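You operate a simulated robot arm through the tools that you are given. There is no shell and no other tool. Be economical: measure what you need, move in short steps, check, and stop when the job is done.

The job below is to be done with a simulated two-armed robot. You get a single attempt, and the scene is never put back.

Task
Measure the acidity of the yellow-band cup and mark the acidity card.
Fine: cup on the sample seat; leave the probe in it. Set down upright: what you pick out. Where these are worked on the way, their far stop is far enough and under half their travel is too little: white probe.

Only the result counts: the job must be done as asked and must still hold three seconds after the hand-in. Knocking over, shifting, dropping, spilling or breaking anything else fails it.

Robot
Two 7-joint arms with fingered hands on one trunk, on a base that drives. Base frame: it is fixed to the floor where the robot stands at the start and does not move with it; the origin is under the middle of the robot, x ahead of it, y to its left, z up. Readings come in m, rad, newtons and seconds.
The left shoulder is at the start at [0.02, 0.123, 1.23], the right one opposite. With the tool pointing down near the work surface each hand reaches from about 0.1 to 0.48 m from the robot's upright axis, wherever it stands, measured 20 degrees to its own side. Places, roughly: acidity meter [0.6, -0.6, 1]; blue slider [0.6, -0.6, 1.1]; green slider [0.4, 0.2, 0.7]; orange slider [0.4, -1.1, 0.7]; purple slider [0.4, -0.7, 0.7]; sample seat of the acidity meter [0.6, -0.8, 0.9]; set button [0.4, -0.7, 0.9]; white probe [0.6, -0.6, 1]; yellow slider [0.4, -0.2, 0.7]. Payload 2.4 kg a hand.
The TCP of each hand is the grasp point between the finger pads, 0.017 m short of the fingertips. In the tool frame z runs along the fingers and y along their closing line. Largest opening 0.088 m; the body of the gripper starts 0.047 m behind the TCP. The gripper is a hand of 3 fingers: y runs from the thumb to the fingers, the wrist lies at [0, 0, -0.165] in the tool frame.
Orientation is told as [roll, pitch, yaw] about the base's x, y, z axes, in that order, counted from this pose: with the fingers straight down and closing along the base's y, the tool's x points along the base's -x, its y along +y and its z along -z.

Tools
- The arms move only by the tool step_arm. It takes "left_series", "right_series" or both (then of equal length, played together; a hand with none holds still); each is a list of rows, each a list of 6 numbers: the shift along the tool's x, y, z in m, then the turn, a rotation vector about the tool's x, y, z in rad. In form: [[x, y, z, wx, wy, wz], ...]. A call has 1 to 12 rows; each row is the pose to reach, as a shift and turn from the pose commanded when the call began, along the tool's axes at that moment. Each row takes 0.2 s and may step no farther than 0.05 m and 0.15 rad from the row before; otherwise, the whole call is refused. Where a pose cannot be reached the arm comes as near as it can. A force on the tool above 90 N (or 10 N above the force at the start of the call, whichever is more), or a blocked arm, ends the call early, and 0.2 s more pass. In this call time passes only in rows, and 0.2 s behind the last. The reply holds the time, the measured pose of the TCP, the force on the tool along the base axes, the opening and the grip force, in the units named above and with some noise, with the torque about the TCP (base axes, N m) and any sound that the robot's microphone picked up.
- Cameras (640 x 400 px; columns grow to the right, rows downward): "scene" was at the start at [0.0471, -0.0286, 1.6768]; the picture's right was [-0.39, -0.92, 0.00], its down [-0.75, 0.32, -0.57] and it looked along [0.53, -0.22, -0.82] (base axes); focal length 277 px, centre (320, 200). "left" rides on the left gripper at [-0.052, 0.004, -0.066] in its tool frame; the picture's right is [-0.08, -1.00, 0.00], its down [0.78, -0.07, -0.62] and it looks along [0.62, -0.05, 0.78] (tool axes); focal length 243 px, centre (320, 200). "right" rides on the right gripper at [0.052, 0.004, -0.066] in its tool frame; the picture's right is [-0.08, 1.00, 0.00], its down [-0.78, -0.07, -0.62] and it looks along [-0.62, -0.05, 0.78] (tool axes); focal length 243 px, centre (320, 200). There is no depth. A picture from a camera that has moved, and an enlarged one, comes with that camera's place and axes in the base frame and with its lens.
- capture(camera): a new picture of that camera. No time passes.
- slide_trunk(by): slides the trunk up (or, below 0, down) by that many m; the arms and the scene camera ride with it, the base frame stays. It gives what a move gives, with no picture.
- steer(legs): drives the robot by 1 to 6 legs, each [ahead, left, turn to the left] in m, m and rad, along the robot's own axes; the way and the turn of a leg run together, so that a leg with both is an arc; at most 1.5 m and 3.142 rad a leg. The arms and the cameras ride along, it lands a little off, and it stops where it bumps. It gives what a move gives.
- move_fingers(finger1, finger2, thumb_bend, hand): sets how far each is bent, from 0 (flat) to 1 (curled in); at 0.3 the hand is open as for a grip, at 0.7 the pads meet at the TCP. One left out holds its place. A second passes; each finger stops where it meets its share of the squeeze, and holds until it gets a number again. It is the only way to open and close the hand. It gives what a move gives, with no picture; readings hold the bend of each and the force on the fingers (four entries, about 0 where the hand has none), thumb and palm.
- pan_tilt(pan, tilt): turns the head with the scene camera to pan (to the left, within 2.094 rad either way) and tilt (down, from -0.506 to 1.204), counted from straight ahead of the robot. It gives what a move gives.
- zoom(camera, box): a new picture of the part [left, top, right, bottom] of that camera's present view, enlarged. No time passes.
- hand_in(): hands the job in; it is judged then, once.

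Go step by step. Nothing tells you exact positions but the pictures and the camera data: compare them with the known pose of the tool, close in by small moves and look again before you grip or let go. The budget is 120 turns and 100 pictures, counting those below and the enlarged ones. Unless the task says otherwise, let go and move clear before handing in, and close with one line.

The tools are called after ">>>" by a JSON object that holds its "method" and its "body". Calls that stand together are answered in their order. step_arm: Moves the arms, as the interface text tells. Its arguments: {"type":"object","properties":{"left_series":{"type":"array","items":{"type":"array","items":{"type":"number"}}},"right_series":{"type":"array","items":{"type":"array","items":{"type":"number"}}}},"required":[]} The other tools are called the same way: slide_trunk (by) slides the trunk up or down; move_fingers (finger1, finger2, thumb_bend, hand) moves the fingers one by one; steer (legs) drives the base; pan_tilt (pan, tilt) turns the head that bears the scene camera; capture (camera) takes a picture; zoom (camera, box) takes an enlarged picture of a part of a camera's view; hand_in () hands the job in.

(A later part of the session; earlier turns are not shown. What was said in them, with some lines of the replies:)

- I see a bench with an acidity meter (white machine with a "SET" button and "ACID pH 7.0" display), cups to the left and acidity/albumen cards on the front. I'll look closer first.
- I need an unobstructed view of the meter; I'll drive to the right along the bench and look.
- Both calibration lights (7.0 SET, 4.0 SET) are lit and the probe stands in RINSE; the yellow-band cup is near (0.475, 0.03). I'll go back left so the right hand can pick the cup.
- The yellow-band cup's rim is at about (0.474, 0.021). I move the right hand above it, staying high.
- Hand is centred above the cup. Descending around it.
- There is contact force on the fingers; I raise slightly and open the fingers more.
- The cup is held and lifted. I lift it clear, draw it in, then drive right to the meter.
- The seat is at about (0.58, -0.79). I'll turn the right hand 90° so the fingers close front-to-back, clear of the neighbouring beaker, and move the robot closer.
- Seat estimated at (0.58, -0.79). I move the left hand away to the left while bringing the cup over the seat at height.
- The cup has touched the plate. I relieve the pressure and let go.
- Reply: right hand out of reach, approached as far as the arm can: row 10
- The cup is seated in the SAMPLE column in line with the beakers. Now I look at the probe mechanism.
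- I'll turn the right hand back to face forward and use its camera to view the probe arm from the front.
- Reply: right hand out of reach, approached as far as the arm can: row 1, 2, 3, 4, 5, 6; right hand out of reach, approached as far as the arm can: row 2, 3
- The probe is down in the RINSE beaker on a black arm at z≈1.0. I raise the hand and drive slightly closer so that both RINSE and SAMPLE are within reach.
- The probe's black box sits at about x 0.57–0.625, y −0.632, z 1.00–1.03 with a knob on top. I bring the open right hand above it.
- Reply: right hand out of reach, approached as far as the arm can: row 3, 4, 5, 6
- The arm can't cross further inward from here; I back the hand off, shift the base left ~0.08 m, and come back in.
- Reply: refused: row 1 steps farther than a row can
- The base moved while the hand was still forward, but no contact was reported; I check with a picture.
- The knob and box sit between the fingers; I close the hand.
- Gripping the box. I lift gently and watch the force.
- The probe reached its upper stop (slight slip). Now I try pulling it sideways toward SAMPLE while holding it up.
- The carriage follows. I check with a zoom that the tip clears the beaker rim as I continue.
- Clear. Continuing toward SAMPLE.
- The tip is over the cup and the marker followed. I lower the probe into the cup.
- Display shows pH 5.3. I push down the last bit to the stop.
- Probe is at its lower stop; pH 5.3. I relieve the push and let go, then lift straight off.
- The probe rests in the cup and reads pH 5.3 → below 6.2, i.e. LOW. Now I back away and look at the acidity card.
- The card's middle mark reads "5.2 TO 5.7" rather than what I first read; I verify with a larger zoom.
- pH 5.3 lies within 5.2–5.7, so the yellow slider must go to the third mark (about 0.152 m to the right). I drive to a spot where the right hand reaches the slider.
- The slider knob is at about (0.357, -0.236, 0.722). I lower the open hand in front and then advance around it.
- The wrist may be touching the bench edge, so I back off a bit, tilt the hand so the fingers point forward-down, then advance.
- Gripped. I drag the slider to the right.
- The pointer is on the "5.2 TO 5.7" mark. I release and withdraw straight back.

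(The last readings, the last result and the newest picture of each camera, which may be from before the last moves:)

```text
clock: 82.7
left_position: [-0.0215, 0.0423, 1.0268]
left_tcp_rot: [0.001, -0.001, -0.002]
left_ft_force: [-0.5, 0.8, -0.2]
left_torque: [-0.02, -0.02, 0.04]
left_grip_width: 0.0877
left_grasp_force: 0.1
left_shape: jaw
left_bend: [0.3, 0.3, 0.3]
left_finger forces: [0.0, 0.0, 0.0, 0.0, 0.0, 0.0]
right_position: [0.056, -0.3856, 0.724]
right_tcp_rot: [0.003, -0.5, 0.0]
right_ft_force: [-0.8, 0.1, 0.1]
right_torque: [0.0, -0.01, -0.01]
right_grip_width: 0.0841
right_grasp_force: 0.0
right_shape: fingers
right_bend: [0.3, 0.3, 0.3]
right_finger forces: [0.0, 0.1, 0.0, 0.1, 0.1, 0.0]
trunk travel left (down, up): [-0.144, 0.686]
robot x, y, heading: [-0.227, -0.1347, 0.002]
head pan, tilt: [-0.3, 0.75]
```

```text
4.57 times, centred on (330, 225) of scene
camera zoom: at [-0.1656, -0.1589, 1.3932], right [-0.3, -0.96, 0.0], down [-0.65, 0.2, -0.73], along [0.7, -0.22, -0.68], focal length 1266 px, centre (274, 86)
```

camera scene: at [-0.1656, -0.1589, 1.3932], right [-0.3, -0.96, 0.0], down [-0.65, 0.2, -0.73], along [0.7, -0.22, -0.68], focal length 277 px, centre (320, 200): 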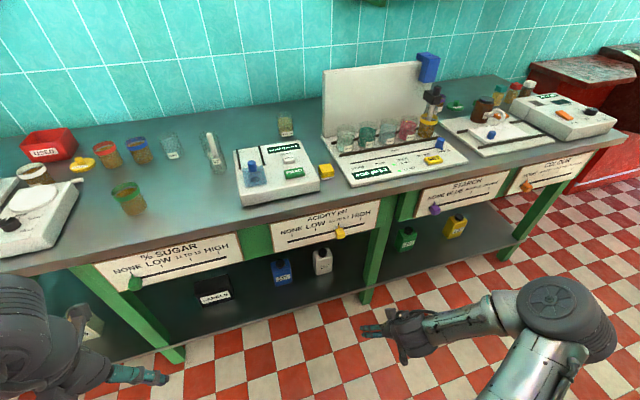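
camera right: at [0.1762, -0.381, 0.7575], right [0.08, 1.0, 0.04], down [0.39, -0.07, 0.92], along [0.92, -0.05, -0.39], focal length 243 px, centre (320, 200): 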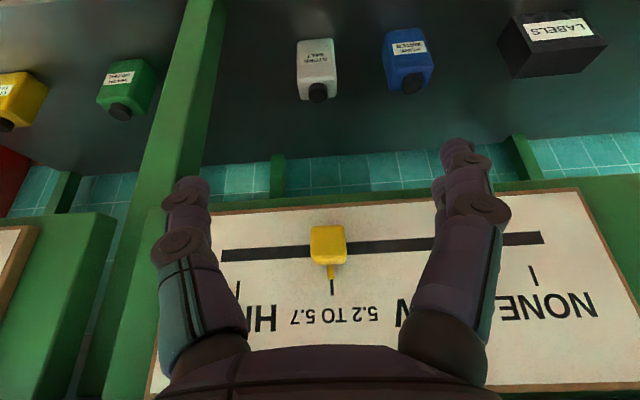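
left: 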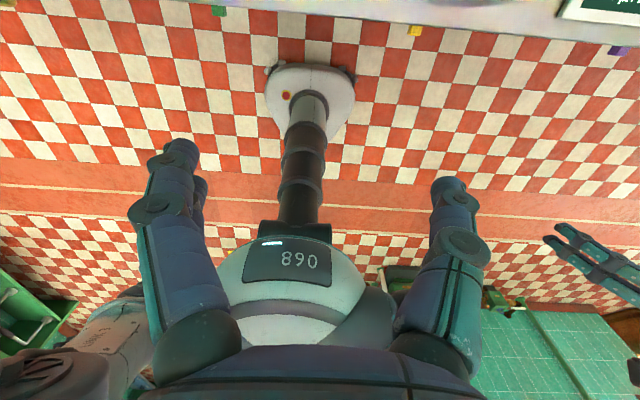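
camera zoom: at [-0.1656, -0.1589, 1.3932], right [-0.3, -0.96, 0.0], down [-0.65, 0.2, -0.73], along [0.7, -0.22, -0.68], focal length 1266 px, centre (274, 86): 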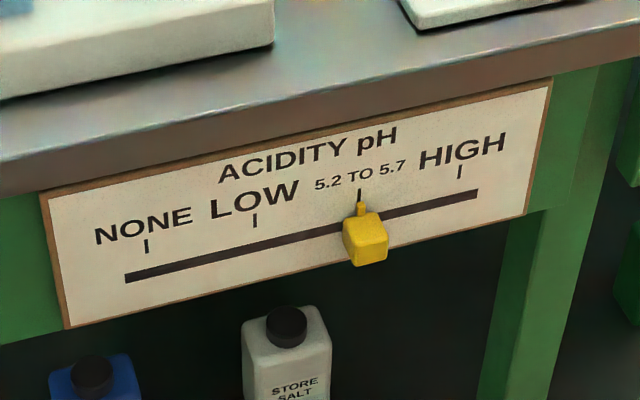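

The cup is upright on the sample seat with the probe in it, the display reads pH 5.3, and the card slider is on "5.2 TO 5.7". Both hands are clear, so I hand in.

>>> {"method": "hand_in", "body": {}}

```text
The job is handed in.
```

The yellow-band cup stands upright on the sample seat with the probe down in it; the meter reads pH 5.3, and I set the acidity card to "5.2 TO 5.7". I did not recalibrate, because both calibration lights (7.0 and 4.0) were already lit.
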